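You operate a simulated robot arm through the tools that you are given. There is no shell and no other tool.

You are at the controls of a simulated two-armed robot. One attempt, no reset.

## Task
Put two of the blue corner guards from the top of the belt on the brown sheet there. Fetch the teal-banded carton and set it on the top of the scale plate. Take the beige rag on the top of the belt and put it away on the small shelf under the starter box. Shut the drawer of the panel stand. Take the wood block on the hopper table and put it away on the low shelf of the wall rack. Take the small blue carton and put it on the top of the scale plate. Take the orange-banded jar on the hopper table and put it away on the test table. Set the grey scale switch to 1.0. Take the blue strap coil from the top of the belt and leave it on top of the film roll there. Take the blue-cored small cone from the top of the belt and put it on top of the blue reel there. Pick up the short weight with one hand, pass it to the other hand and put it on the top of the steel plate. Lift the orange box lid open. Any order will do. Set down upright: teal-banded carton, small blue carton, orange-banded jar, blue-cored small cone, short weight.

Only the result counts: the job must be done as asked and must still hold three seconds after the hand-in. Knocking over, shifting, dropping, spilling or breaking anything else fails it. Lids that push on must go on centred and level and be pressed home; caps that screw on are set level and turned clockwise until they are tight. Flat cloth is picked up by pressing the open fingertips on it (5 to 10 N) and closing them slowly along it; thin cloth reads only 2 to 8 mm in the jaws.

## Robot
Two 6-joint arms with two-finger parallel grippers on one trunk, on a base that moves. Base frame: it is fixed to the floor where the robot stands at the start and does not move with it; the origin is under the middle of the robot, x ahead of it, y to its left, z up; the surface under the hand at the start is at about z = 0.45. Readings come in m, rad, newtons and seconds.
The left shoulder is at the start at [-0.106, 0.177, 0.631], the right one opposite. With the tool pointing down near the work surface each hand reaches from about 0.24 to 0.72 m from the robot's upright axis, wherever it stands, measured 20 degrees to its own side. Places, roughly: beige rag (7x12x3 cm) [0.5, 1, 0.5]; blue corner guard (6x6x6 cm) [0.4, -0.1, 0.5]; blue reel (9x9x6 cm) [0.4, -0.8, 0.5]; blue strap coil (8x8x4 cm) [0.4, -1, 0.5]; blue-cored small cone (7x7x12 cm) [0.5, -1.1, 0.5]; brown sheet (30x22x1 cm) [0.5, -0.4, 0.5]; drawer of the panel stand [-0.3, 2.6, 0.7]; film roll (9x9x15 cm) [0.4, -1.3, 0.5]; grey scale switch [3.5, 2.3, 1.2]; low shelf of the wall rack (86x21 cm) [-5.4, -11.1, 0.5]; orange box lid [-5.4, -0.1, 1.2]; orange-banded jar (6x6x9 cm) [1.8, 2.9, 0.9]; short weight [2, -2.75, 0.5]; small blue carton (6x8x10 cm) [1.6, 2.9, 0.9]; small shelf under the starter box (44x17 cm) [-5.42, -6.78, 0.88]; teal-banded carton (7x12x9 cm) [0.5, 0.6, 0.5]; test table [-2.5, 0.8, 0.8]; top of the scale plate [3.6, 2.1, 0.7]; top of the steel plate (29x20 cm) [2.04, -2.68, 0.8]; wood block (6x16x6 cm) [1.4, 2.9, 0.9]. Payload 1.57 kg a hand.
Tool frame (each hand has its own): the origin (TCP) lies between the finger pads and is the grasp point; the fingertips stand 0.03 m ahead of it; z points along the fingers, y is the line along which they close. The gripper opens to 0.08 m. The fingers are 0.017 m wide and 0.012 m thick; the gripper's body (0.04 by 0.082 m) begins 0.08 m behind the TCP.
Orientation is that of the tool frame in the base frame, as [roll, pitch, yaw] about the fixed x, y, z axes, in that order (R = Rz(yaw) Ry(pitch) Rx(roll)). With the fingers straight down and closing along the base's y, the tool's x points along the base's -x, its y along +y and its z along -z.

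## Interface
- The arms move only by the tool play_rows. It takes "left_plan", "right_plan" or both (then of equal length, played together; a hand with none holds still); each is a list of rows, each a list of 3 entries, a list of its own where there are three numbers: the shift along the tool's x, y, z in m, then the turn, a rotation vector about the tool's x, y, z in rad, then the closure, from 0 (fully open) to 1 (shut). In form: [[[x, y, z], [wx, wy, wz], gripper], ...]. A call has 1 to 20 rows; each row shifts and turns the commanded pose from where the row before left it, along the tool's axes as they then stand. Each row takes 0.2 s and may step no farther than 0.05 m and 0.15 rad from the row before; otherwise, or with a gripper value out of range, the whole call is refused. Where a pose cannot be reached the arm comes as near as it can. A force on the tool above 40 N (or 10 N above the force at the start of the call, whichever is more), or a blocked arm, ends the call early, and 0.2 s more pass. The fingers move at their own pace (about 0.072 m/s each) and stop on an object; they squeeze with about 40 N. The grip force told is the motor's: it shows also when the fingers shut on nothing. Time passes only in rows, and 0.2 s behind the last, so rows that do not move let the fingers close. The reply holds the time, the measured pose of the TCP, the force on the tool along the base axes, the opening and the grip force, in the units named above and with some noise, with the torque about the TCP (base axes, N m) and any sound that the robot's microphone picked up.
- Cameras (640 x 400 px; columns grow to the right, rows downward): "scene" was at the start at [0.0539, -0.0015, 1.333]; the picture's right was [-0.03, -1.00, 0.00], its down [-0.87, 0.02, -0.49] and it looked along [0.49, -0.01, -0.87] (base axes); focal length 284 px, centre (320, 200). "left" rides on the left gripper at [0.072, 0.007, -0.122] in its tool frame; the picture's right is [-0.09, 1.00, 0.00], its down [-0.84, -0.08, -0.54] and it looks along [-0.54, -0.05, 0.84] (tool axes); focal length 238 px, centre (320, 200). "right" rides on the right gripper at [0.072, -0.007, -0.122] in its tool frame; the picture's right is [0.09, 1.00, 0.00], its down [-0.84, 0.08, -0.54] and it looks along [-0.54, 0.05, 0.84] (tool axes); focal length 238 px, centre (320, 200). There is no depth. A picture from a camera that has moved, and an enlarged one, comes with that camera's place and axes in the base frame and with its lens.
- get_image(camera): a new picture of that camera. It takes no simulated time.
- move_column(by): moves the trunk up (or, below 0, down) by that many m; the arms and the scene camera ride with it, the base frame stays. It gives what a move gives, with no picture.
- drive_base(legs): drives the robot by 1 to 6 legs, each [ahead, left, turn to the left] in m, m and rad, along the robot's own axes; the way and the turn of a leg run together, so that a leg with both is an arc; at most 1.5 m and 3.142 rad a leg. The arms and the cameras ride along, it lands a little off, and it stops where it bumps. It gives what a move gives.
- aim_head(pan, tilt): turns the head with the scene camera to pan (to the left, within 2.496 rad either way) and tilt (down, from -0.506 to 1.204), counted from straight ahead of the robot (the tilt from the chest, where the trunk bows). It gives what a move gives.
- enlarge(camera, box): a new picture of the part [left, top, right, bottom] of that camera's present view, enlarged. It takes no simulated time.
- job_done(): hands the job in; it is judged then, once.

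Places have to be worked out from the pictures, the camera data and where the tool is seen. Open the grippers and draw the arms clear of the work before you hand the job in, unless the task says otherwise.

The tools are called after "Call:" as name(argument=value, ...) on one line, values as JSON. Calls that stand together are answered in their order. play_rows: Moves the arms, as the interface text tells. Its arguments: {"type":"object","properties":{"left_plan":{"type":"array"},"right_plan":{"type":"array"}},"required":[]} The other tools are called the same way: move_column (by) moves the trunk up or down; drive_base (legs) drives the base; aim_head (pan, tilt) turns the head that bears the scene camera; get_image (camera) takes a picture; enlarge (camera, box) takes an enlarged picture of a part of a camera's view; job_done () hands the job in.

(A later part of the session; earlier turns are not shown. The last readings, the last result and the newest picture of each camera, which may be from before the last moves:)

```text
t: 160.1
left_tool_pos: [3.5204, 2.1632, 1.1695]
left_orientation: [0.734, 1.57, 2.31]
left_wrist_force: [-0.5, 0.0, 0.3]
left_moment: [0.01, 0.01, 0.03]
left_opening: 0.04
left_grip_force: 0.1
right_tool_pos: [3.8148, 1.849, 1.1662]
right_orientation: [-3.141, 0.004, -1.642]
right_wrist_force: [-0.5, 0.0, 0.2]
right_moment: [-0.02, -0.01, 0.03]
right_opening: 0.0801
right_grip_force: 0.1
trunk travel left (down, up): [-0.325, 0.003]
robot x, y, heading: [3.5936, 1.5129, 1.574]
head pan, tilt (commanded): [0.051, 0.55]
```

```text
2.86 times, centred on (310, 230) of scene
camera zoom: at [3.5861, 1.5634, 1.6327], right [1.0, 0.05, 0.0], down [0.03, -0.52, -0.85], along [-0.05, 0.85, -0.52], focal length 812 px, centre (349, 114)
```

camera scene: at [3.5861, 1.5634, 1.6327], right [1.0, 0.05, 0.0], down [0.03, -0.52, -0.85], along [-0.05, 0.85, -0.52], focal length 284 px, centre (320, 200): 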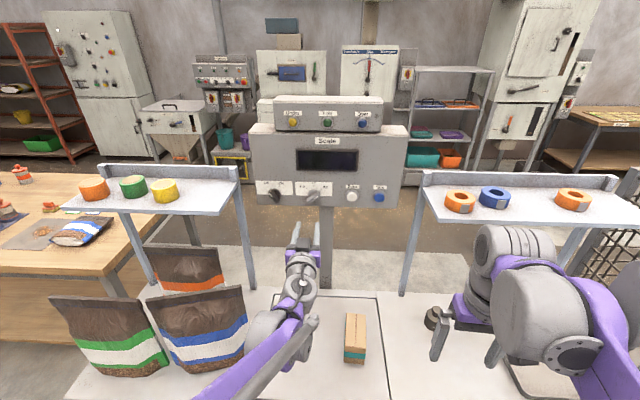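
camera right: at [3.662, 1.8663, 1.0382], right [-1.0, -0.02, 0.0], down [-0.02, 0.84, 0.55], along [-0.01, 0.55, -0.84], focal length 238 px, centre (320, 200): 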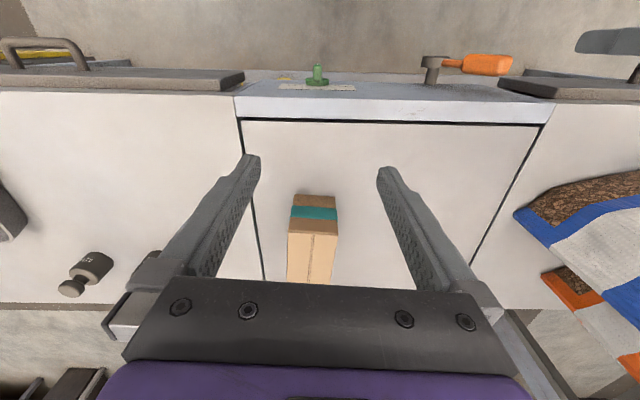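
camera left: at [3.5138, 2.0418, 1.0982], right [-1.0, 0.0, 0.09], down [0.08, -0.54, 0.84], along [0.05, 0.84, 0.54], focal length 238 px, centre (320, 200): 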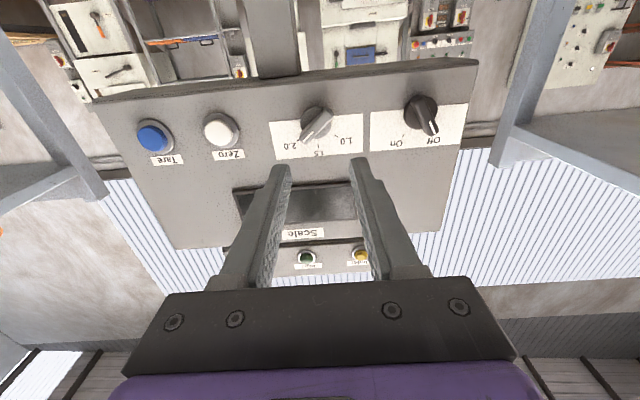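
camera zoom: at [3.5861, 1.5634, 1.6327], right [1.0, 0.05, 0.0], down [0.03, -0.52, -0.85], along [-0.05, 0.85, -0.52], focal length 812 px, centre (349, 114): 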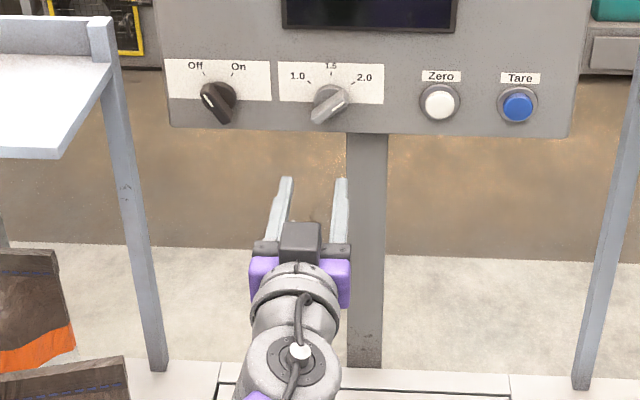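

The bar is at ~45° centred near (3.525, 1.176). I fine-align, roll the hand 45° to close across the bar, and approach to just short of it.

Call:
play_rows(left_plan=[[[-0.007, -0.005, 0.03], [0, 0, 0], 0.5], [[0, 0, 0.02], [0, 0, 0.131], 0.5], [[0, 0, 0.02], [0, 0, 0.131], 0.5], [[0, 0, 0.02], [0, 0, 0.131], 0.5], [[0, 0, 0.01], [0, 0, 0.131], 0.5], [[0, 0, 0.005], [0, 0, 0.131], 0.5], [[0, 0, 0.005], [0, 0, 0.131], 0.5], [[0, 0, 0], [0, 0, 0], 0.5]])

Call:
get_image(camera="left")

Call:
enlarge(camera="scene", box=[250, 160, 370, 300])

```text
t: 161.9
left_tool_pos: [3.5231, 2.2721, 1.1766]
left_orientation: [1.568, 0.782, -3.138]
left_wrist_force: [-0.3, 0.1, -0.3]
left_moment: [-0.01, -0.02, -0.01]
left_opening: 0.0398
left_grip_force: 0.1
right_tool_pos: [3.8145, 1.8478, 1.1664]
right_orientation: [3.14, 0.003, -1.641]
right_wrist_force: [0.1, 0.5, -0.1]
right_moment: [0.02, -0.01, -0.01]
right_opening: 0.0799
right_grip_force: 0.1
trunk travel left (down, up): [-0.325, 0.003]
robot x, y, heading: [3.5917, 1.5157, 1.577]
head pan, tilt (commanded): [0.051, 0.55]
```

```text
taken
camera left: at [3.4689, 2.1509, 1.1316], right [-0.64, 0.0, 0.77], down [0.65, -0.54, 0.53], along [0.41, 0.84, 0.35], focal length 238 px, centre (320, 200)
```

left: 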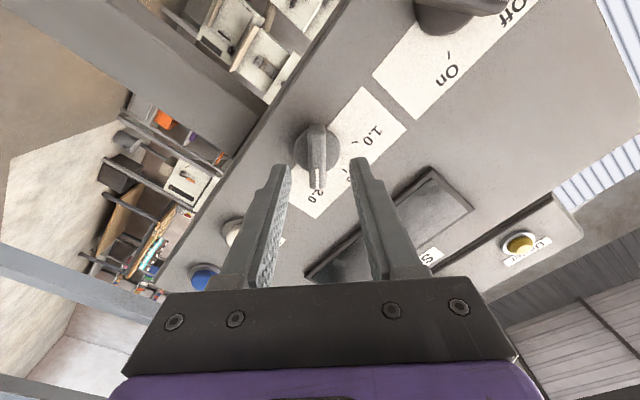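

```text
2.86 times, centred on (310, 230) of scene
camera zoom: at [3.5857, 1.5618, 1.6327], right [1.0, 0.05, 0.0], down [0.03, -0.52, -0.85], along [-0.05, 0.85, -0.52], focal length 812 px, centre (349, 114)
```

zoom: 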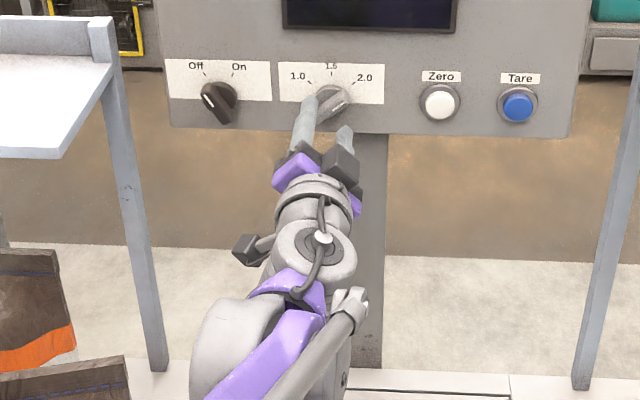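

The bar is now aligned between the fingers. I advance 33 mm slowly and check for contact.

Call:
play_rows(left_plan=[[[-0.004, -0.001, 0.01], [0, 0, 0], 0.5], [[0, 0, 0.01], [0, 0, 0], 0.5], [[0, 0, 0.006], [0, 0, 0], 0.5], [[0, 0, 0.004], [0, 0, 0], 0.5], [[0, 0, 0], [0, 0, 0], 0.5]])

Call:
get_image(camera="left")

Call:
enlarge(camera="scene", box=[280, 170, 350, 230])

```text
t: 163.1
left_tool_pos: [3.5286, 2.3021, 1.1804]
left_orientation: [1.568, 0.783, -3.139]
left_wrist_force: [1.1, 0.3, -0.1]
left_moment: [-0.02, -0.01, 0.0]
left_opening: 0.0398
left_grip_force: 0.0
right_tool_pos: [3.8139, 1.8484, 1.1661]
right_orientation: [3.141, 0.004, -1.643]
right_wrist_force: [-0.5, 0.5, -0.5]
right_moment: [0.01, 0.01, -0.03]
right_opening: 0.0798
right_grip_force: 0.0
trunk travel left (down, up): [-0.325, 0.003]
robot x, y, heading: [3.5939, 1.5139, 1.574]
head pan, tilt (commanded): [0.051, 0.55]
```

```text
taken
camera left: at [3.4724, 2.1811, 1.1339], right [-0.64, 0.0, 0.77], down [0.65, -0.54, 0.54], along [0.41, 0.84, 0.35], focal length 238 px, centre (320, 200)
```

left: 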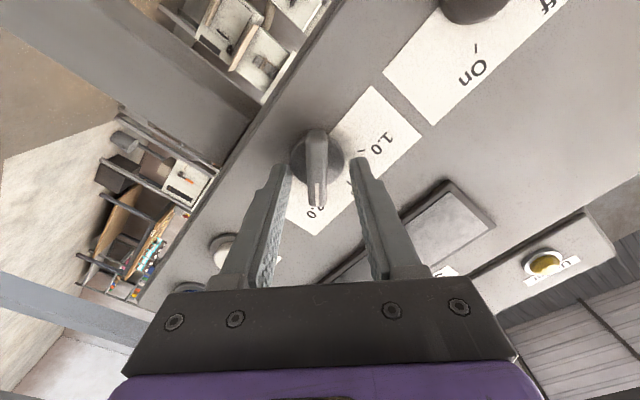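

```text
6.67 times, centred on (315, 200) of scene
camera zoom: at [3.5857, 1.5619, 1.6327], right [1.0, 0.05, 0.0], down [0.03, -0.52, -0.85], along [-0.05, 0.85, -0.52], focal length 1895 px, centre (353, 200)
```

zoom: 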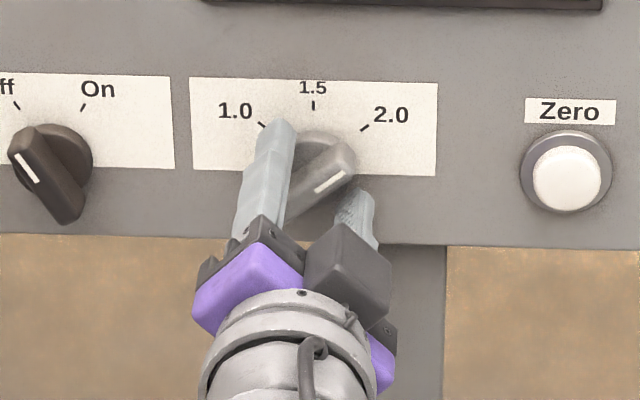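

The fingertips overlap the bar by about 2 cm without contact. I close on it.

Call:
play_rows(left_plan=[[[0, 0, 0], [0, 0, 0], 0.7], [[0, 0, 0], [0, 0, 0], 0.9], [[0, 0, 0], [0, 0, 0], 1.0], [[0, 0, 0], [0, 0, 0], 1.0]])

Call:
enlarge(camera="left", box=[240, 80, 400, 240])

```text
t: 164.1
left_tool_pos: [3.5295, 2.3023, 1.1788]
left_orientation: [1.571, 0.783, -3.138]
left_wrist_force: [4.1, -5.9, -11.3]
left_moment: [-0.32, -0.06, -0.29]
left_opening: 0.0353
left_grip_force: 42.2
right_tool_pos: [3.8151, 1.8476, 1.1661]
right_orientation: [-3.141, 0.002, -1.642]
right_wrist_force: [0.1, -0.5, 0.0]
right_moment: [-0.02, 0.02, 0.02]
right_opening: 0.08
right_grip_force: 0.1
trunk travel left (down, up): [-0.325, 0.003]
robot x, y, heading: [3.5916, 1.5166, 1.572]
head pan, tilt (commanded): [0.051, 0.55]
```

```text
2.50 times, centred on (320, 160) of left
camera zoom: at [3.4734, 2.1812, 1.1332], right [-0.64, 0.0, 0.77], down [0.65, -0.54, 0.54], along [0.41, 0.84, 0.35], focal length 596 px, centre (320, 300)
```

zoom: 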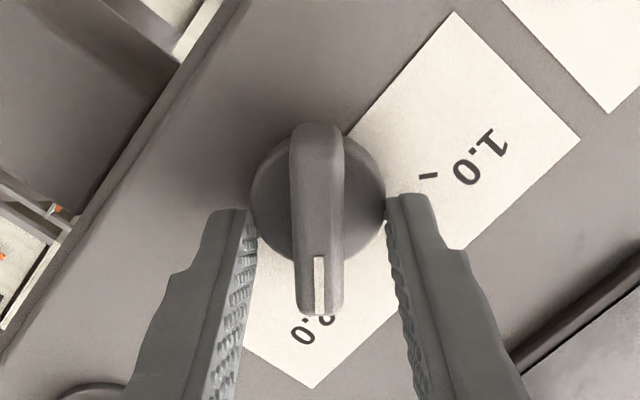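

The tips closed on the round base disc (35 mm), not the bar. I reopen, back off 9 mm with a small lateral correction, and close again on the bar.

Call:
play_rows(left_plan=[[[0, 0, 0], [0, 0, 0], 0.45], [[0, 0, 0], [0, 0, 0], 0.45], [[0, -0.002, -0.009], [0, 0, 0], 0.45], [[0, 0, 0], [0, 0, 0], 0.45], [[0, 0, 0], [0, 0, 0], 0.7], [[0, 0, 0], [0, 0, 0], 0.9], [[0, 0, 0], [0, 0, 0], 1.0], [[0, 0, 0], [0, 0, 0], 1.0]])

Call:
enlarge(camera="left", box=[240, 80, 400, 240])

```text
t: 165.9
left_tool_pos: [3.528, 2.2927, 1.177]
left_orientation: [1.569, 0.783, -3.136]
left_wrist_force: [-3.3, 3.8, 6.0]
left_moment: [-0.1, 0.05, 0.14]
left_opening: 0.0128
left_grip_force: 29.5
right_tool_pos: [3.814, 1.8479, 1.1671]
right_orientation: [3.141, 0.005, -1.642]
right_wrist_force: [-0.1, -0.4, -0.9]
right_moment: [-0.02, -0.05, -0.02]
right_opening: 0.08
right_grip_force: 0.1
trunk travel left (down, up): [-0.325, 0.003]
robot x, y, heading: [3.5906, 1.5141, 1.572]
head pan, tilt (commanded): [0.051, 0.55]
```

```text
2.50 times, centred on (320, 160) of left
camera zoom: at [3.4734, 2.1718, 1.1326], right [-0.64, 0.0, 0.77], down [0.65, -0.54, 0.54], along [0.41, 0.84, 0.35], focal length 596 px, centre (320, 300)
```

zoom: 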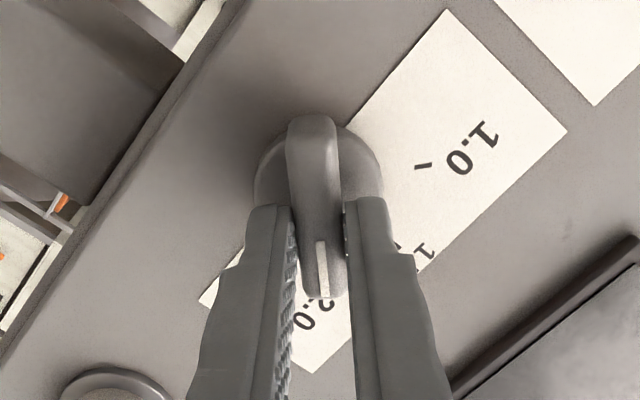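

Now gripping the bar (12.8 mm). I turn the hand counter-clockwise in stages.

Call:
play_rows(left_plan=[[[0, 0, 0], [0, 0, -0.12], 1.0], [[0, 0, 0], [0, 0, -0.12], 1.0], [[0, 0, 0], [0, 0, -0.12], 1.0], [[0, 0, 0], [0, 0, -0.12], 1.0], [[0, 0, 0], [0, 0, -0.12], 1.0], [[0, 0, 0], [0, 0, -0.12], 1.0], [[0, 0, 0], [0, 0, 0], 1.0]])

Call:
get_image(camera="left")

Call:
enlarge(camera="scene", box=[280, 170, 350, 230])

```text
t: 167.5
left_tool_pos: [3.5262, 2.2917, 1.1786]
left_orientation: [1.54, 1.506, 3.118]
left_wrist_force: [-15.3, 14.9, 25.4]
left_moment: [0.59, 0.08, 0.11]
left_opening: 0.0125
left_grip_force: 29.7
right_tool_pos: [3.8113, 1.8463, 1.1674]
right_orientation: [-3.14, 0.005, -1.64]
right_wrist_force: [0.4, -0.7, 0.2]
right_moment: [0.01, 0.01, -0.02]
right_opening: 0.0799
right_grip_force: 0.0
trunk travel left (down, up): [-0.325, 0.003]
robot x, y, heading: [3.5935, 1.5174, 1.575]
head pan, tilt (commanded): [0.051, 0.55]
```

```text
taken
camera left: at [3.5152, 2.1717, 1.1076], right [-0.99, -0.01, 0.16], down [0.13, -0.54, 0.83], along [0.08, 0.84, 0.54], focal length 238 px, centre (320, 200)
```

left: 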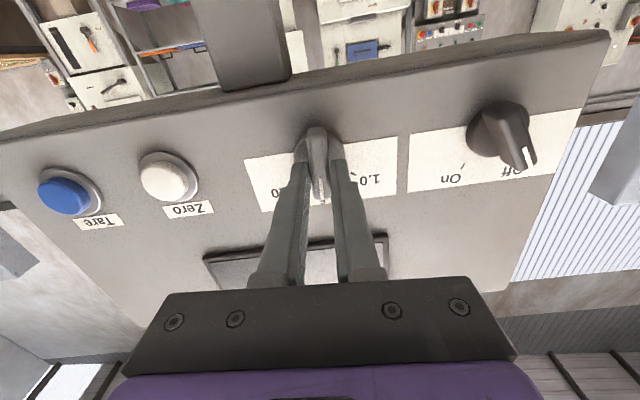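

```text
6.67 times, centred on (315, 200) of scene
camera zoom: at [3.5829, 1.5613, 1.6328], right [1.0, 0.06, 0.0], down [0.03, -0.52, -0.85], along [-0.05, 0.85, -0.52], focal length 1895 px, centre (353, 200)
```

zoom: 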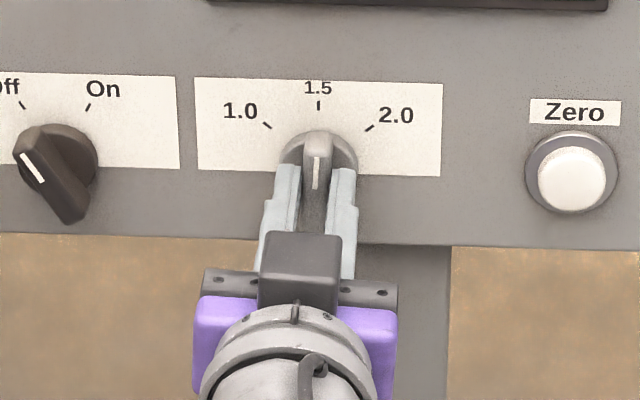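

The knob follows: it now points to 1.5. I relieve the side load slightly and continue the turn to 1.0.

Call:
play_rows(left_plan=[[[-0.002, 0.0012, 0.001], [0, 0, -0.06], 1.0], [[0, 0, 0], [0, 0, -0.11], 1.0], [[0, 0, 0], [0, 0, -0.11], 1.0], [[0, 0, 0], [0, 0, 0], 1.0]])

```text
t: 168.5
left_tool_pos: [3.5249, 2.2933, 1.1796]
left_orientation: [-1.572, 1.353, 0.007]
left_wrist_force: [-19.1, -14.1, -12.8]
left_moment: [-0.36, 0.03, 0.41]
left_opening: 0.0128
left_grip_force: 29.7
right_tool_pos: [3.8105, 1.8481, 1.1666]
right_orientation: [-3.141, 0.004, -1.64]
right_wrist_force: [-0.9, 0.0, -0.5]
right_moment: [0.0, 0.03, 0.01]
right_opening: 0.0799
right_grip_force: 0.1
trunk travel left (down, up): [-0.325, 0.003]
robot x, y, heading: [3.5928, 1.516, 1.581]
head pan, tilt (commanded): [0.051, 0.55]
```

Call:
play_rows(left_plan=[[[0.0007, 0.0015, -0.001], [0, 0, -0.06], 1.0], [[0, 0, 0], [0, 0, -0.1], 1.0], [[0, 0, 0], [0, 0, -0.1], 1.0], [[0, 0, 0], [0, 0, 0], 1.0]])

Call:
enlarge(camera="scene", box=[280, 170, 350, 230])

```text
t: 169.5
left_tool_pos: [3.5242, 2.2927, 1.1787]
left_orientation: [-1.569, 1.094, 0.005]
left_wrist_force: [-17.7, -13.2, -16.2]
left_moment: [-0.74, 0.07, 0.17]
left_opening: 0.0128
left_grip_force: 29.7
right_tool_pos: [3.8122, 1.8478, 1.167]
right_orientation: [-3.139, 0.004, -1.642]
right_wrist_force: [0.3, -0.1, 0.7]
right_moment: [-0.01, 0.01, -0.02]
right_opening: 0.0801
right_grip_force: 0.1
trunk travel left (down, up): [-0.325, 0.003]
robot x, y, heading: [3.5951, 1.515, 1.574]
head pan, tilt (commanded): [0.051, 0.55]
```

```text
6.67 times, centred on (315, 200) of scene
camera zoom: at [3.582, 1.5617, 1.6326], right [1.0, 0.05, 0.0], down [0.03, -0.52, -0.85], along [-0.05, 0.85, -0.52], focal length 1895 px, centre (353, 200)
```

zoom: 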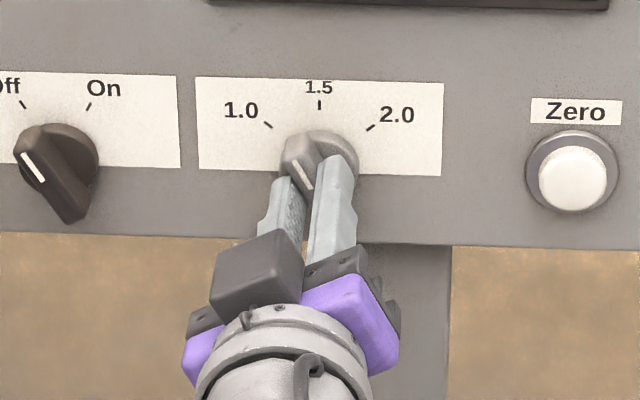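

Call:
play_rows(left_plan=[[[0.0004, 0.0013, -0.001], [0, 0, -0.06], 1.0], [[0, 0, 0], [0, 0, -0.1], 1.0], [[0, 0, 0], [0, 0, -0.1], 1.0], [[0, 0, 0], [0, 0, 0], 1.0]])

Call:
enlarge(camera="scene", box=[280, 170, 350, 230])

Call:
enlarge(camera="left", box=[240, 60, 420, 240])

```text
t: 170.5
left_tool_pos: [3.5233, 2.2916, 1.1774]
left_orientation: [-1.57, 0.833, 0.005]
left_wrist_force: [-17.6, -0.4, -4.4]
left_moment: [-0.56, 0.06, -0.13]
left_opening: 0.0129
left_grip_force: 29.5
right_tool_pos: [3.8119, 1.8494, 1.1673]
right_orientation: [-3.14, 0.003, -1.642]
right_wrist_force: [-0.6, -0.1, -0.8]
right_moment: [-0.01, 0.01, 0.01]
right_opening: 0.0797
right_grip_force: 0.0
trunk travel left (down, up): [-0.325, 0.003]
robot x, y, heading: [3.5895, 1.5142, 1.57]
head pan, tilt (commanded): [0.051, 0.55]
```

```text
6.67 times, centred on (315, 200) of scene
camera zoom: at [3.5824, 1.5629, 1.6327], right [1.0, 0.05, 0.0], down [0.03, -0.52, -0.85], along [-0.05, 0.85, -0.52], focal length 1895 px, centre (353, 200)
```

zoom: 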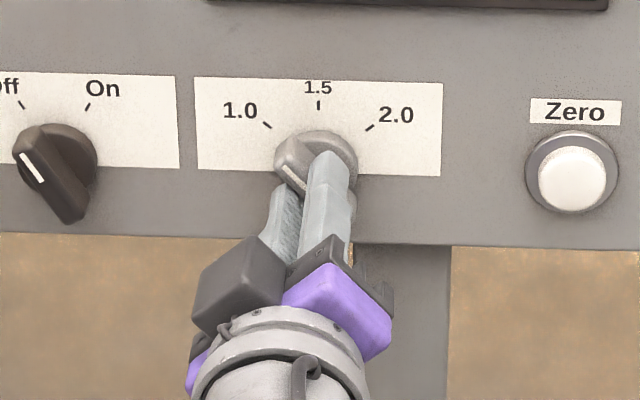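

```text
2.22 times, centred on (330, 150) of left
camera zoom: at [3.567, 2.1719, 1.1205], right [-0.8, 0.0, -0.6], down [-0.5, -0.55, 0.67], along [-0.33, 0.84, 0.43], focal length 530 px, centre (298, 311)
```

zoom: 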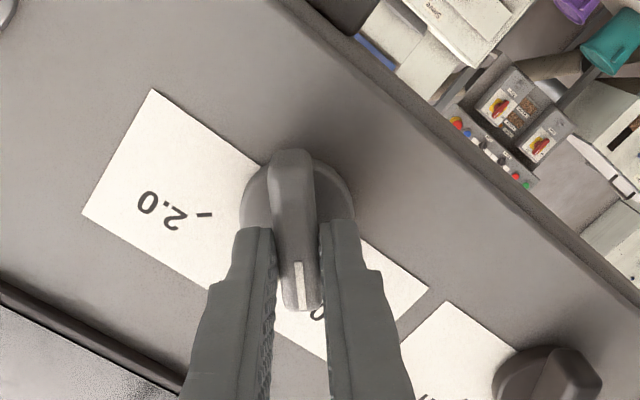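

Nearly at 1.0. I turn another ~0.1 rad, then release and check.

Call:
play_rows(left_plan=[[[0, 0.001, 0], [0, 0, -0.1], 1.0], [[0, 0, 0], [0, 0, 0], 1.0], [[0, 0, 0], [0, 0, 0], 0.75], [[0, 0, 0], [0, 0, 0], 0.55], [[0, 0, 0], [0, 0, 0], 0.5], [[0, 0, -0.03], [0, 0, 0], 0.5], [[0, 0, -0.05], [0, 0, 0], 0.5], [[0, 0, -0.05], [0, 0, 0], 0.5]])

Call:
enlarge(camera="scene", box=[250, 160, 370, 230])

Call:
enlarge(camera="left", box=[220, 60, 420, 200])

```text
t: 172.3
left_tool_pos: [3.5261, 2.1596, 1.1782]
left_orientation: [-1.568, 0.736, 0.007]
left_wrist_force: [-0.8, -0.2, -0.9]
left_moment: [-0.02, 0.01, 0.01]
left_opening: 0.0399
left_grip_force: 0.0
right_tool_pos: [3.8138, 1.8474, 1.1663]
right_orientation: [-3.141, 0.004, -1.642]
right_wrist_force: [-0.4, 0.3, 0.0]
right_moment: [0.01, 0.0, 0.01]
right_opening: 0.0802
right_grip_force: 0.2
trunk travel left (down, up): [-0.325, 0.003]
robot x, y, heading: [3.5938, 1.5127, 1.575]
head pan, tilt (commanded): [0.051, 0.55]
```

```text
5.33 times, centred on (310, 195) of scene
camera zoom: at [3.5855, 1.5602, 1.6327], right [1.0, 0.05, 0.0], down [0.03, -0.52, -0.85], along [-0.05, 0.85, -0.52], focal length 1516 px, centre (373, 227)
```

zoom: 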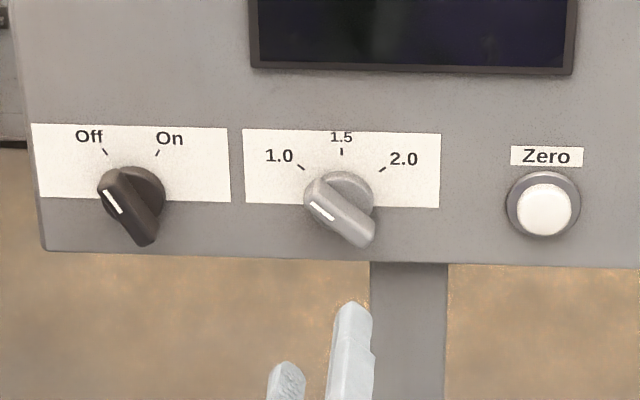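

```text
2.86 times, centred on (320, 130) of left
camera zoom: at [3.5748, 2.0393, 1.125], right [-0.74, 0.0, -0.68], down [-0.56, -0.55, 0.62], along [-0.37, 0.84, 0.4], focal length 681 px, centre (320, 400)
```

zoom: 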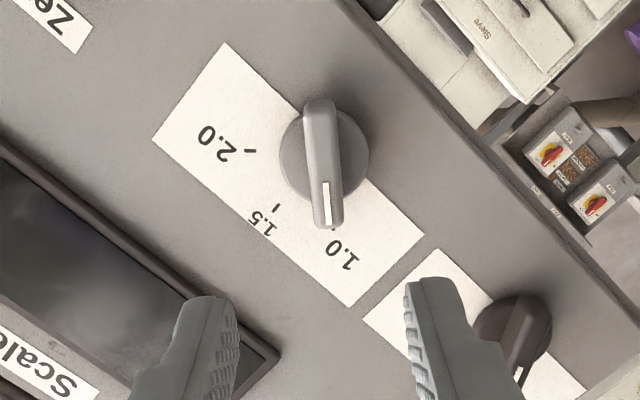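

The switch now points at 1.0. I retract the left hand to its earlier tool-down pose by reversing the motion.

Call:
play_rows(left_plan=[[[0, 0, 0], [0, 0, 0.1191], 0.3], [[0, 0, 0], [0, 0, 0.1191], 0.3], [[0, 0, 0], [0, 0, 0.1191], 0.3], [[0, 0, 0], [0, 0, 0.1191], 0.3], [[0, 0, 0], [0, 0, 0.1191], 0.3], [[0, 0, 0], [0, 0, 0.1191], 0.3], [[0, 0, 0], [0, 0, 0.1191], 0.3], [[0.00955, 0.0122, -0.0252], [0, 0.1309, 0], 0.3], [[0.01276, 0.0122, -0.02373], [0, 0.1309, 0], 0.3], [[0.01574, 0.0122, -0.02187], [0, 0.1309, 0], 0.3], [[0.01846, 0.0122, -0.01963], [0, 0.1309, 0], 0.3], [[0.02087, 0.0122, -0.01704], [0, 0.1309, 0], 0.2], [[0.02292, 0.0122, -0.01418], [0, 0.1309, 0], 0.2], [[0.02457, 0.0122, -0.01107], [0, 0.1309, 0], 0.2], [[0.0258, 0.0122, -0.00776], [0, 0.1309, 0], 0.1], [[0.0266, 0.0122, -0.00433], [0, 0.1309, 0], 0], [[0.02694, 0.0122, -0.00082], [0, 0.1309, 0], 0], [[0.02681, 0.0122, 0.0027], [0, 0.1309, 0], 0], [[0.02623, 0.0122, 0.00618], [0, 0.1309, 0], 0]])

Call:
aim_head(pan=-1.2, tilt=0.3)

Call:
get_image(camera="scene")

Call:
aim_head(pan=0.9, tilt=0.3)

Call:
get_image(camera="scene")

Call:
aim_head(pan=-0.5, tilt=0.3)

Call:
get_image(camera="scene")

```text
t: 176.3
left_tool_pos: [3.3822, 1.8584, 1.0625]
left_orientation: [-3.141, -0.001, -1.569]
left_wrist_force: [0.0, 0.5, -0.2]
left_moment: [-0.02, -0.03, 0.04]
left_opening: 0.08
left_grip_force: 0.0
right_tool_pos: [3.8142, 1.8478, 1.1654]
right_orientation: [-3.142, 0.003, -1.642]
right_wrist_force: [-0.4, -0.4, 0.9]
right_moment: [0.0, -0.02, 0.05]
right_opening: 0.08
right_grip_force: 0.1
trunk travel left (down, up): [-0.325, 0.003]
robot x, y, heading: [3.5894, 1.5141, 1.574]
head pan, tilt (commanded): [0.051, 0.55]
```

```text
t: 177.8
left_tool_pos: [3.382, 1.8593, 1.0627]
left_orientation: [-3.141, 0.002, -1.566]
left_wrist_force: [-0.3, 1.2, 0.1]
left_moment: [0.02, -0.01, 0.01]
left_opening: 0.08
left_grip_force: 0.1
right_tool_pos: [3.8141, 1.8483, 1.1662]
right_orientation: [-3.141, 0.003, -1.642]
right_wrist_force: [0.3, -0.2, 0.4]
right_moment: [-0.02, -0.04, -0.02]
right_opening: 0.0799
right_grip_force: 0.0
trunk travel left (down, up): [-0.325, 0.003]
robot x, y, heading: [3.5882, 1.5189, 1.57]
head pan, tilt (commanded): [-1.201, 0.3]
```

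```text
taken
camera scene: at [3.6775, 1.5065, 1.6556], right [0.37, -0.93, 0.0], down [-0.28, -0.11, -0.96], along [0.89, 0.35, -0.3], focal length 284 px, centre (320, 200)
```

scene: 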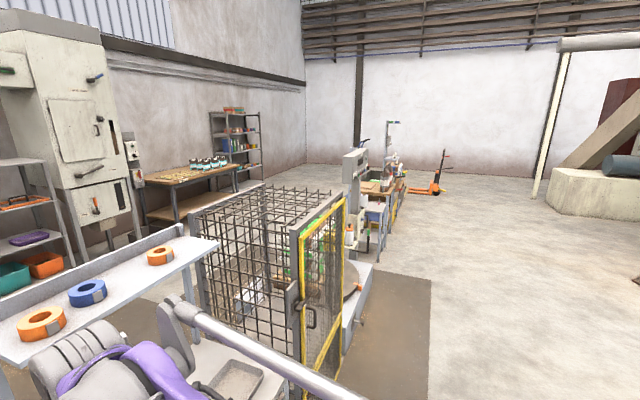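

```text
t: 179.8
left_tool_pos: [3.3817, 1.8587, 1.0614]
left_orientation: [3.14, 0.002, -1.565]
left_wrist_force: [-0.5, -0.5, -0.3]
left_moment: [0.0, 0.0, 0.02]
left_opening: 0.0799
left_grip_force: 0.0
right_tool_pos: [3.8144, 1.8482, 1.1657]
right_orientation: [-3.141, 0.004, -1.642]
right_wrist_force: [-0.4, 0.7, -1.1]
right_moment: [0.0, -0.01, -0.02]
right_opening: 0.0802
right_grip_force: 0.0
trunk travel left (down, up): [-0.325, 0.003]
robot x, y, heading: [3.5912, 1.5193, 1.57]
head pan, tilt (commanded): [0.901, 0.3]
```

```text
taken
camera scene: at [3.5172, 1.5301, 1.6557], right [0.62, 0.79, 0.0], down [0.23, -0.18, -0.96], along [-0.75, 0.59, -0.3], focal length 284 px, centre (320, 200)
```

scene: 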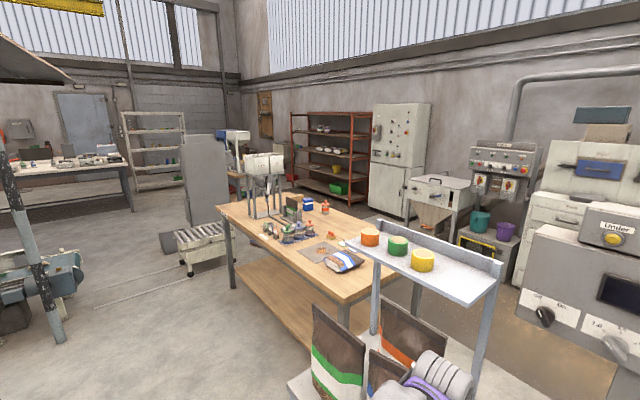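

```text
t: 181.3
left_tool_pos: [3.383, 1.8594, 1.0627]
left_orientation: [3.141, 0.002, -1.565]
left_wrist_force: [0.3, 0.6, 0.8]
left_moment: [-0.02, 0.03, -0.02]
left_opening: 0.08
left_grip_force: 0.1
right_tool_pos: [3.8147, 1.8485, 1.1666]
right_orientation: [-3.14, 0.003, -1.643]
right_wrist_force: [-1.5, -0.2, 0.1]
right_moment: [0.02, 0.02, -0.02]
right_opening: 0.08
right_grip_force: 0.1
trunk travel left (down, up): [-0.325, 0.003]
robot x, y, heading: [3.5924, 1.5181, 1.569]
head pan, tilt (commanded): [-0.499, 0.3]
```

```text
taken
camera scene: at [3.6349, 1.5545, 1.6557], right [0.88, -0.47, 0.0], down [-0.14, -0.26, -0.96], along [0.45, 0.84, -0.3], focal length 284 px, centre (320, 200)
```

scene: 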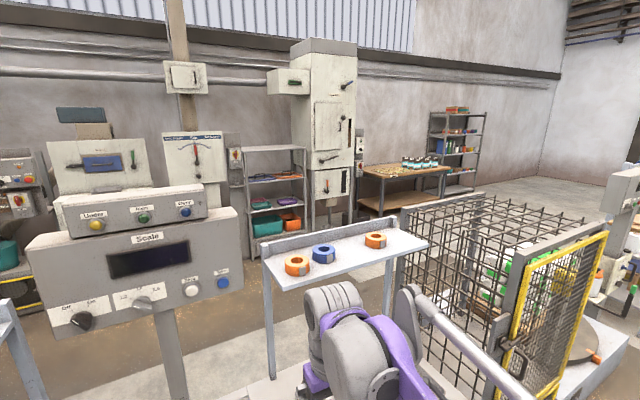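

I can see the layout well: the hopper table's far side is reachable only by driving around. Meanwhile I do the short weight first: back away and turn to face south.

Call:
drive_base(legs=[[-0.5, 0, 0], [0, 0, 3.1]])

Call:
aim_head(pan=-0.3, tilt=0.3)

Call:
get_image(camera="scene")

Call:
aim_head(pan=0.7, tilt=0.3)

Call:
get_image(camera="scene")

```text
t: 191.5
left_tool_pos: [3.7936, 0.6667, 1.062]
left_orientation: [3.141, 0.0, 1.544]
left_wrist_force: [0.8, 0.0, 0.6]
left_moment: [-0.01, -0.02, 0.01]
left_opening: 0.0801
left_grip_force: 0.0
right_tool_pos: [3.3618, 0.691, 1.1657]
right_orientation: [3.141, 0.002, 1.468]
right_wrist_force: [0.1, 0.0, -0.5]
right_moment: [0.01, 0.01, -0.01]
right_opening: 0.08
right_grip_force: 0.0
trunk travel left (down, up): [-0.325, 0.003]
robot x, y, heading: [3.5961, 1.0163, -1.604]
head pan, tilt (commanded): [-0.499, 0.3]
```

```text
t: 192.2
left_tool_pos: [3.7939, 0.6654, 1.0631]
left_orientation: [-3.14, -0.001, 1.542]
left_wrist_force: [-0.2, 0.1, -0.7]
left_moment: [0.01, 0.05, 0.05]
left_opening: 0.0799
left_grip_force: 0.1
right_tool_pos: [3.3621, 0.6916, 1.1668]
right_orientation: [3.141, 0.002, 1.467]
right_wrist_force: [-0.2, 0.0, -0.8]
right_moment: [-0.04, -0.03, -0.03]
right_opening: 0.08
right_grip_force: 0.0
trunk travel left (down, up): [-0.325, 0.003]
robot x, y, heading: [3.5934, 1.0154, -1.599]
head pan, tilt (commanded): [-0.3, 0.3]
```

```text
taken
camera scene: at [3.5651, 0.9719, 1.6557], right [-0.95, 0.32, 0.0], down [0.1, 0.28, -0.96], along [-0.31, -0.9, -0.3], focal length 284 px, centre (320, 200)
```

scene: 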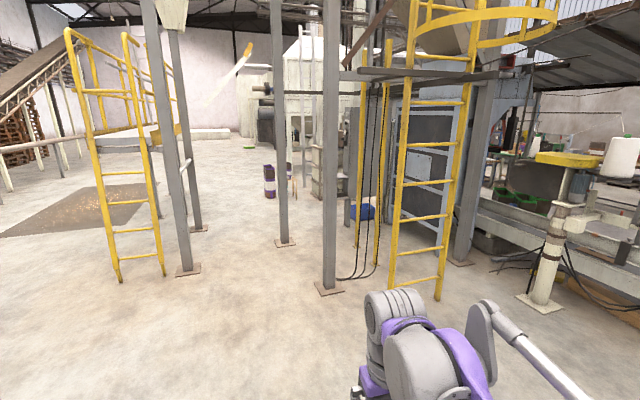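

```text
t: 193.5
left_tool_pos: [3.795, 0.6657, 1.0619]
left_orientation: [3.141, 0.002, 1.543]
left_wrist_force: [-0.4, -0.5, 0.4]
left_moment: [0.01, 0.02, -0.01]
left_opening: 0.0801
left_grip_force: 0.0
right_tool_pos: [3.3616, 0.6913, 1.1673]
right_orientation: [3.141, 0.004, 1.468]
right_wrist_force: [-0.4, 0.1, 0.6]
right_moment: [0.05, 0.03, 0.01]
right_opening: 0.08
right_grip_force: 0.0
trunk travel left (down, up): [-0.325, 0.003]
robot x, y, heading: [3.5899, 1.0144, -1.602]
head pan, tilt (commanded): [0.7, 0.3]
```

```text
taken
camera scene: at [3.6533, 0.9871, 1.6557], right [-0.78, -0.62, 0.0], down [-0.18, 0.23, -0.96], along [0.59, -0.75, -0.3], focal length 284 px, centre (320, 200)
```

scene: 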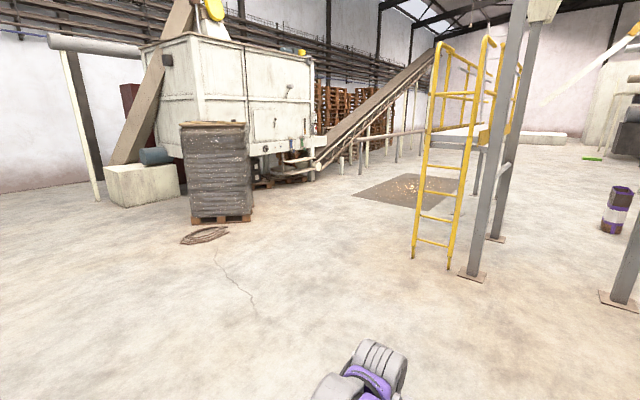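

Call:
aim_head(pan=-0.3, tilt=0.3)

Call:
enlarge(camera="scene", box=[220, 100, 480, 300])

```text
t: 194.8
left_tool_pos: [3.793, 0.6666, 1.0612]
left_orientation: [3.14, 0.0, 1.545]
left_wrist_force: [-0.3, -0.7, -0.5]
left_moment: [0.01, -0.02, 0.02]
left_opening: 0.0803
left_grip_force: 0.0
right_tool_pos: [3.3612, 0.6911, 1.166]
right_orientation: [3.141, 0.003, 1.468]
right_wrist_force: [0.2, 0.2, 0.0]
right_moment: [-0.01, 0.01, 0.01]
right_opening: 0.0799
right_grip_force: 0.1
trunk travel left (down, up): [-0.325, 0.003]
robot x, y, heading: [3.5927, 1.0137, -1.604]
head pan, tilt (commanded): [-0.3, 0.3]
```

```text
2.00 times, centred on (350, 200) of scene
camera zoom: at [3.5651, 0.9718, 1.6557], right [-0.95, 0.32, 0.0], down [0.1, 0.28, -0.96], along [-0.31, -0.9, -0.3], focal length 569 px, centre (260, 200)
```

zoom: 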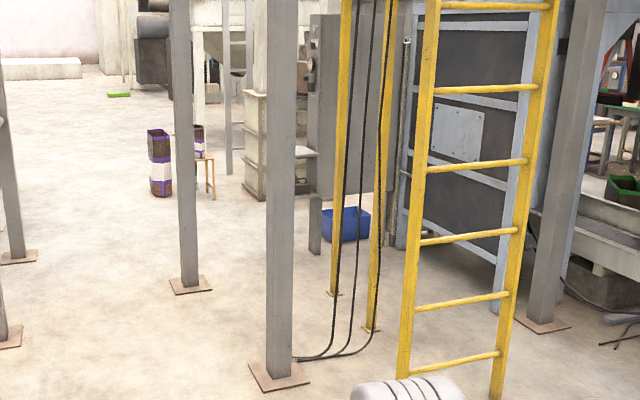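

I lower the trunk again and drive south along x≈3.5, between the tower posts, to see the weight and steel plate from nearer.

Call:
move_column(by=-0.25)

Call:
drive_base(legs=[[0, 0, 0.032], [1.5, 0.1, 0], [0.6, 0.1, 0]])

Call:
aim_head(pan=-0.6, tilt=0.35)

Call:
get_image(camera="scene")

```text
t: 197.3
left_tool_pos: [3.7937, 0.6671, 0.8128]
left_orientation: [-3.141, 0.002, 1.542]
left_wrist_force: [0.8, 0.8, -0.3]
left_moment: [0.0, 0.02, -0.01]
left_opening: 0.0798
left_grip_force: 0.0
right_tool_pos: [3.3619, 0.6919, 0.9167]
right_orientation: [3.14, 0.003, 1.467]
right_wrist_force: [-0.5, -0.5, 0.4]
right_moment: [-0.01, 0.01, 0.0]
right_opening: 0.0801
right_grip_force: 0.1
trunk travel left (down, up): [-0.075, 0.253]
robot x, y, heading: [3.5945, 1.0197, -1.602]
head pan, tilt (commanded): [-0.3, 0.3]
```

```text
refused: leg 2 is longer than a leg can be; nothing moved
```

```text
t: 198.1
left_tool_pos: [3.7942, 0.6666, 0.8119]
left_orientation: [-3.141, 0.001, 1.544]
left_wrist_force: [-0.3, -0.3, 0.2]
left_moment: [-0.01, -0.01, -0.01]
left_opening: 0.0801
left_grip_force: 0.0
right_tool_pos: [3.3613, 0.6914, 0.9159]
right_orientation: [3.141, 0.004, 1.467]
right_wrist_force: [0.2, 0.3, -0.1]
right_moment: [-0.02, -0.01, -0.03]
right_opening: 0.08
right_grip_force: 0.0
trunk travel left (down, up): [-0.075, 0.253]
robot x, y, heading: [3.5985, 1.0133, -1.598]
head pan, tilt (commanded): [-0.6, 0.351]
```

```text
taken
camera scene: at [3.5396, 0.9523, 1.3915], right [-0.81, 0.59, 0.0], down [0.2, 0.28, -0.94], along [-0.55, -0.76, -0.34], focal length 284 px, centre (320, 200)
```

scene: 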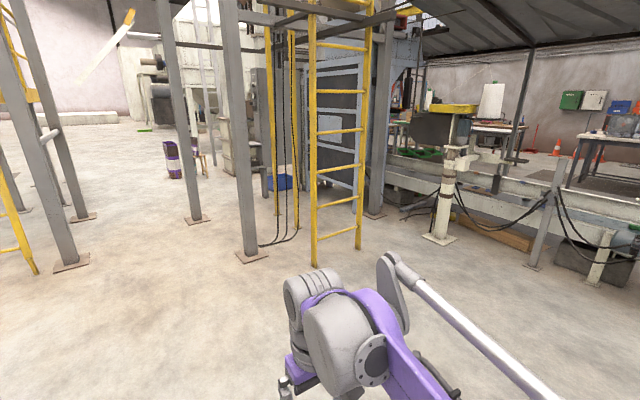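

The leg was slightly too long; I split it up and drive south.

Call:
drive_base(legs=[[0, 0, 0.032], [1.2, 0.0, 0], [0.9, 0.0, 0]])

Call:
aim_head(pan=-0.7, tilt=0.4)

Call:
get_image(camera="scene")

```text
t: 208.9
left_tool_pos: [3.8256, -1.4128, 0.812]
left_orientation: [3.141, 0.0, 1.585]
left_wrist_force: [-0.8, -0.8, 0.3]
left_moment: [0.03, 0.01, 0.0]
left_opening: 0.0798
left_grip_force: 0.0
right_tool_pos: [3.393, -1.4045, 0.9159]
right_orientation: [-3.141, 0.005, 1.508]
right_wrist_force: [0.2, -1.4, -0.7]
right_moment: [0.05, 0.0, 0.0]
right_opening: 0.0799
right_grip_force: 0.0
trunk travel left (down, up): [-0.075, 0.253]
robot x, y, heading: [3.6135, -1.0707, -1.558]
head pan, tilt (commanded): [-0.6, 0.351]
```

```text
t: 209.6
left_tool_pos: [3.8256, -1.4121, 0.8124]
left_orientation: [3.141, 0.0, 1.585]
left_wrist_force: [0.2, -0.5, -0.7]
left_moment: [-0.02, 0.02, 0.02]
left_opening: 0.0801
left_grip_force: 0.0
right_tool_pos: [3.3925, -1.4048, 0.9166]
right_orientation: [-3.141, 0.003, 1.508]
right_wrist_force: [-0.3, 0.5, 0.7]
right_moment: [-0.03, -0.02, 0.02]
right_opening: 0.0799
right_grip_force: 0.1
trunk travel left (down, up): [-0.075, 0.253]
robot x, y, heading: [3.6156, -1.0729, -1.56]
head pan, tilt (commanded): [-0.7, 0.4]
```

```text
taken
camera scene: at [3.5526, -1.1308, 1.387], right [-0.77, 0.63, 0.0], down [0.25, 0.3, -0.92], along [-0.58, -0.71, -0.39], focal length 284 px, centre (320, 200)
```

scene: 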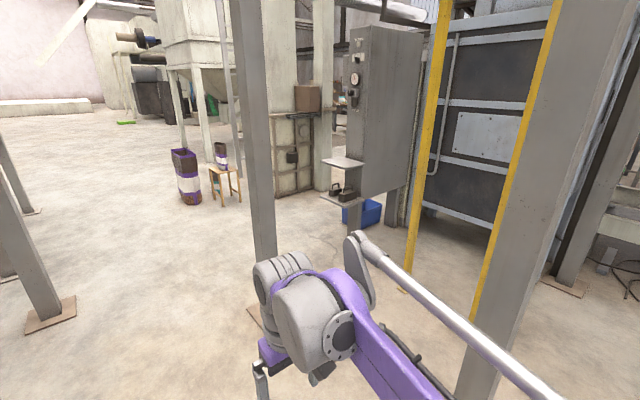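

I can now see the cabinet with the steel plate and weights on a lower shelf beneath it, protruding toward +x. Before squeezing between the posts I check how far my elbows stick out.

Call:
aim_head(pan=1.3, tilt=0.7)

Call:
get_image(camera="scene")

Call:
aim_head(pan=-1.3, tilt=0.7)

Call:
get_image(camera="scene")

Call:
aim_head(pan=-0.75, tilt=0.4)

Call:
enlarge(camera="scene", box=[300, 100, 460, 240])

```text
t: 211.5
left_tool_pos: [3.8252, -1.4129, 0.8126]
left_orientation: [3.141, -0.001, 1.584]
left_wrist_force: [0.9, 0.5, 0.2]
left_moment: [-0.05, 0.02, -0.01]
left_opening: 0.0798
left_grip_force: 0.0
right_tool_pos: [3.3932, -1.4041, 0.9161]
right_orientation: [3.141, 0.003, 1.509]
right_wrist_force: [1.0, -1.2, 0.1]
right_moment: [0.02, 0.02, 0.01]
right_opening: 0.0799
right_grip_force: 0.1
trunk travel left (down, up): [-0.075, 0.253]
robot x, y, heading: [3.6137, -1.0706, -1.56]
head pan, tilt (commanded): [1.3, 0.7]
```

```text
taken
camera scene: at [3.6934, -1.0809, 1.3601], right [-0.26, -0.97, 0.0], down [-0.62, 0.16, -0.77], along [0.74, -0.2, -0.64], focal length 284 px, centre (320, 200)
```

scene: 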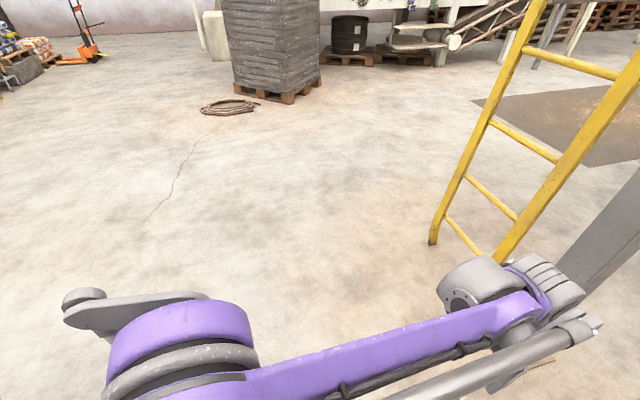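

```text
t: 213.8
left_tool_pos: [3.8251, -1.4114, 0.8124]
left_orientation: [3.141, 0.001, 1.584]
left_wrist_force: [0.3, -0.6, -0.1]
left_moment: [-0.02, 0.0, 0.0]
left_opening: 0.0803
left_grip_force: 0.1
right_tool_pos: [3.3926, -1.405, 0.9161]
right_orientation: [3.141, 0.003, 1.507]
right_wrist_force: [-0.4, 0.5, 0.4]
right_moment: [0.01, -0.02, 0.0]
right_opening: 0.08
right_grip_force: 0.1
trunk travel left (down, up): [-0.075, 0.253]
robot x, y, heading: [3.612, -1.0709, -1.558]
head pan, tilt (commanded): [-1.3, 0.7]
```

```text
taken
camera scene: at [3.5297, -1.083, 1.3601], right [-0.28, 0.96, 0.0], down [0.62, 0.18, -0.76], along [-0.73, -0.21, -0.64], focal length 284 px, centre (320, 200)
```

scene: 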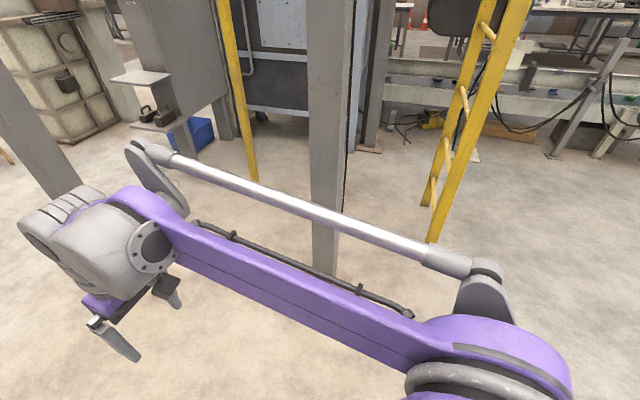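

```text
t: 214.8
left_tool_pos: [3.8254, -1.4117, 0.8118]
left_orientation: [-3.141, 0.001, 1.584]
left_wrist_force: [0.3, -0.5, -0.2]
left_moment: [0.02, -0.01, -0.01]
left_opening: 0.08
left_grip_force: 0.1
right_tool_pos: [3.3935, -1.4046, 0.9143]
right_orientation: [3.141, 0.003, 1.508]
right_wrist_force: [-0.2, -1.0, 0.6]
right_moment: [0.0, -0.04, 0.03]
right_opening: 0.0798
right_grip_force: 0.1
trunk travel left (down, up): [-0.075, 0.253]
robot x, y, heading: [3.6125, -1.0711, -1.557]
head pan, tilt (commanded): [-0.75, 0.4]
```

```text
2.86 times, centred on (380, 170) of scene
camera zoom: at [3.549, -1.1277, 1.3869], right [-0.74, 0.67, 0.0], down [0.26, 0.29, -0.92], along [-0.62, -0.68, -0.39], focal length 812 px, centre (149, 286)
```

zoom: 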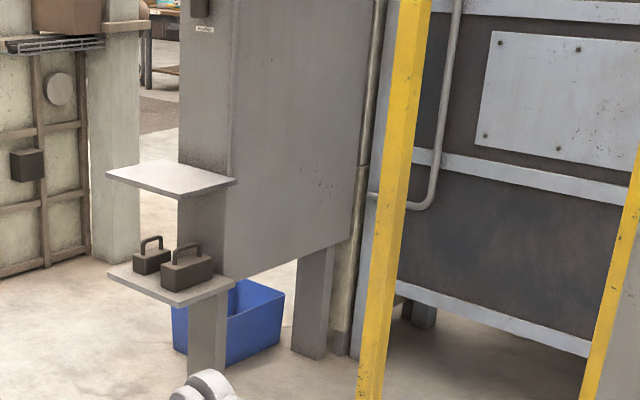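

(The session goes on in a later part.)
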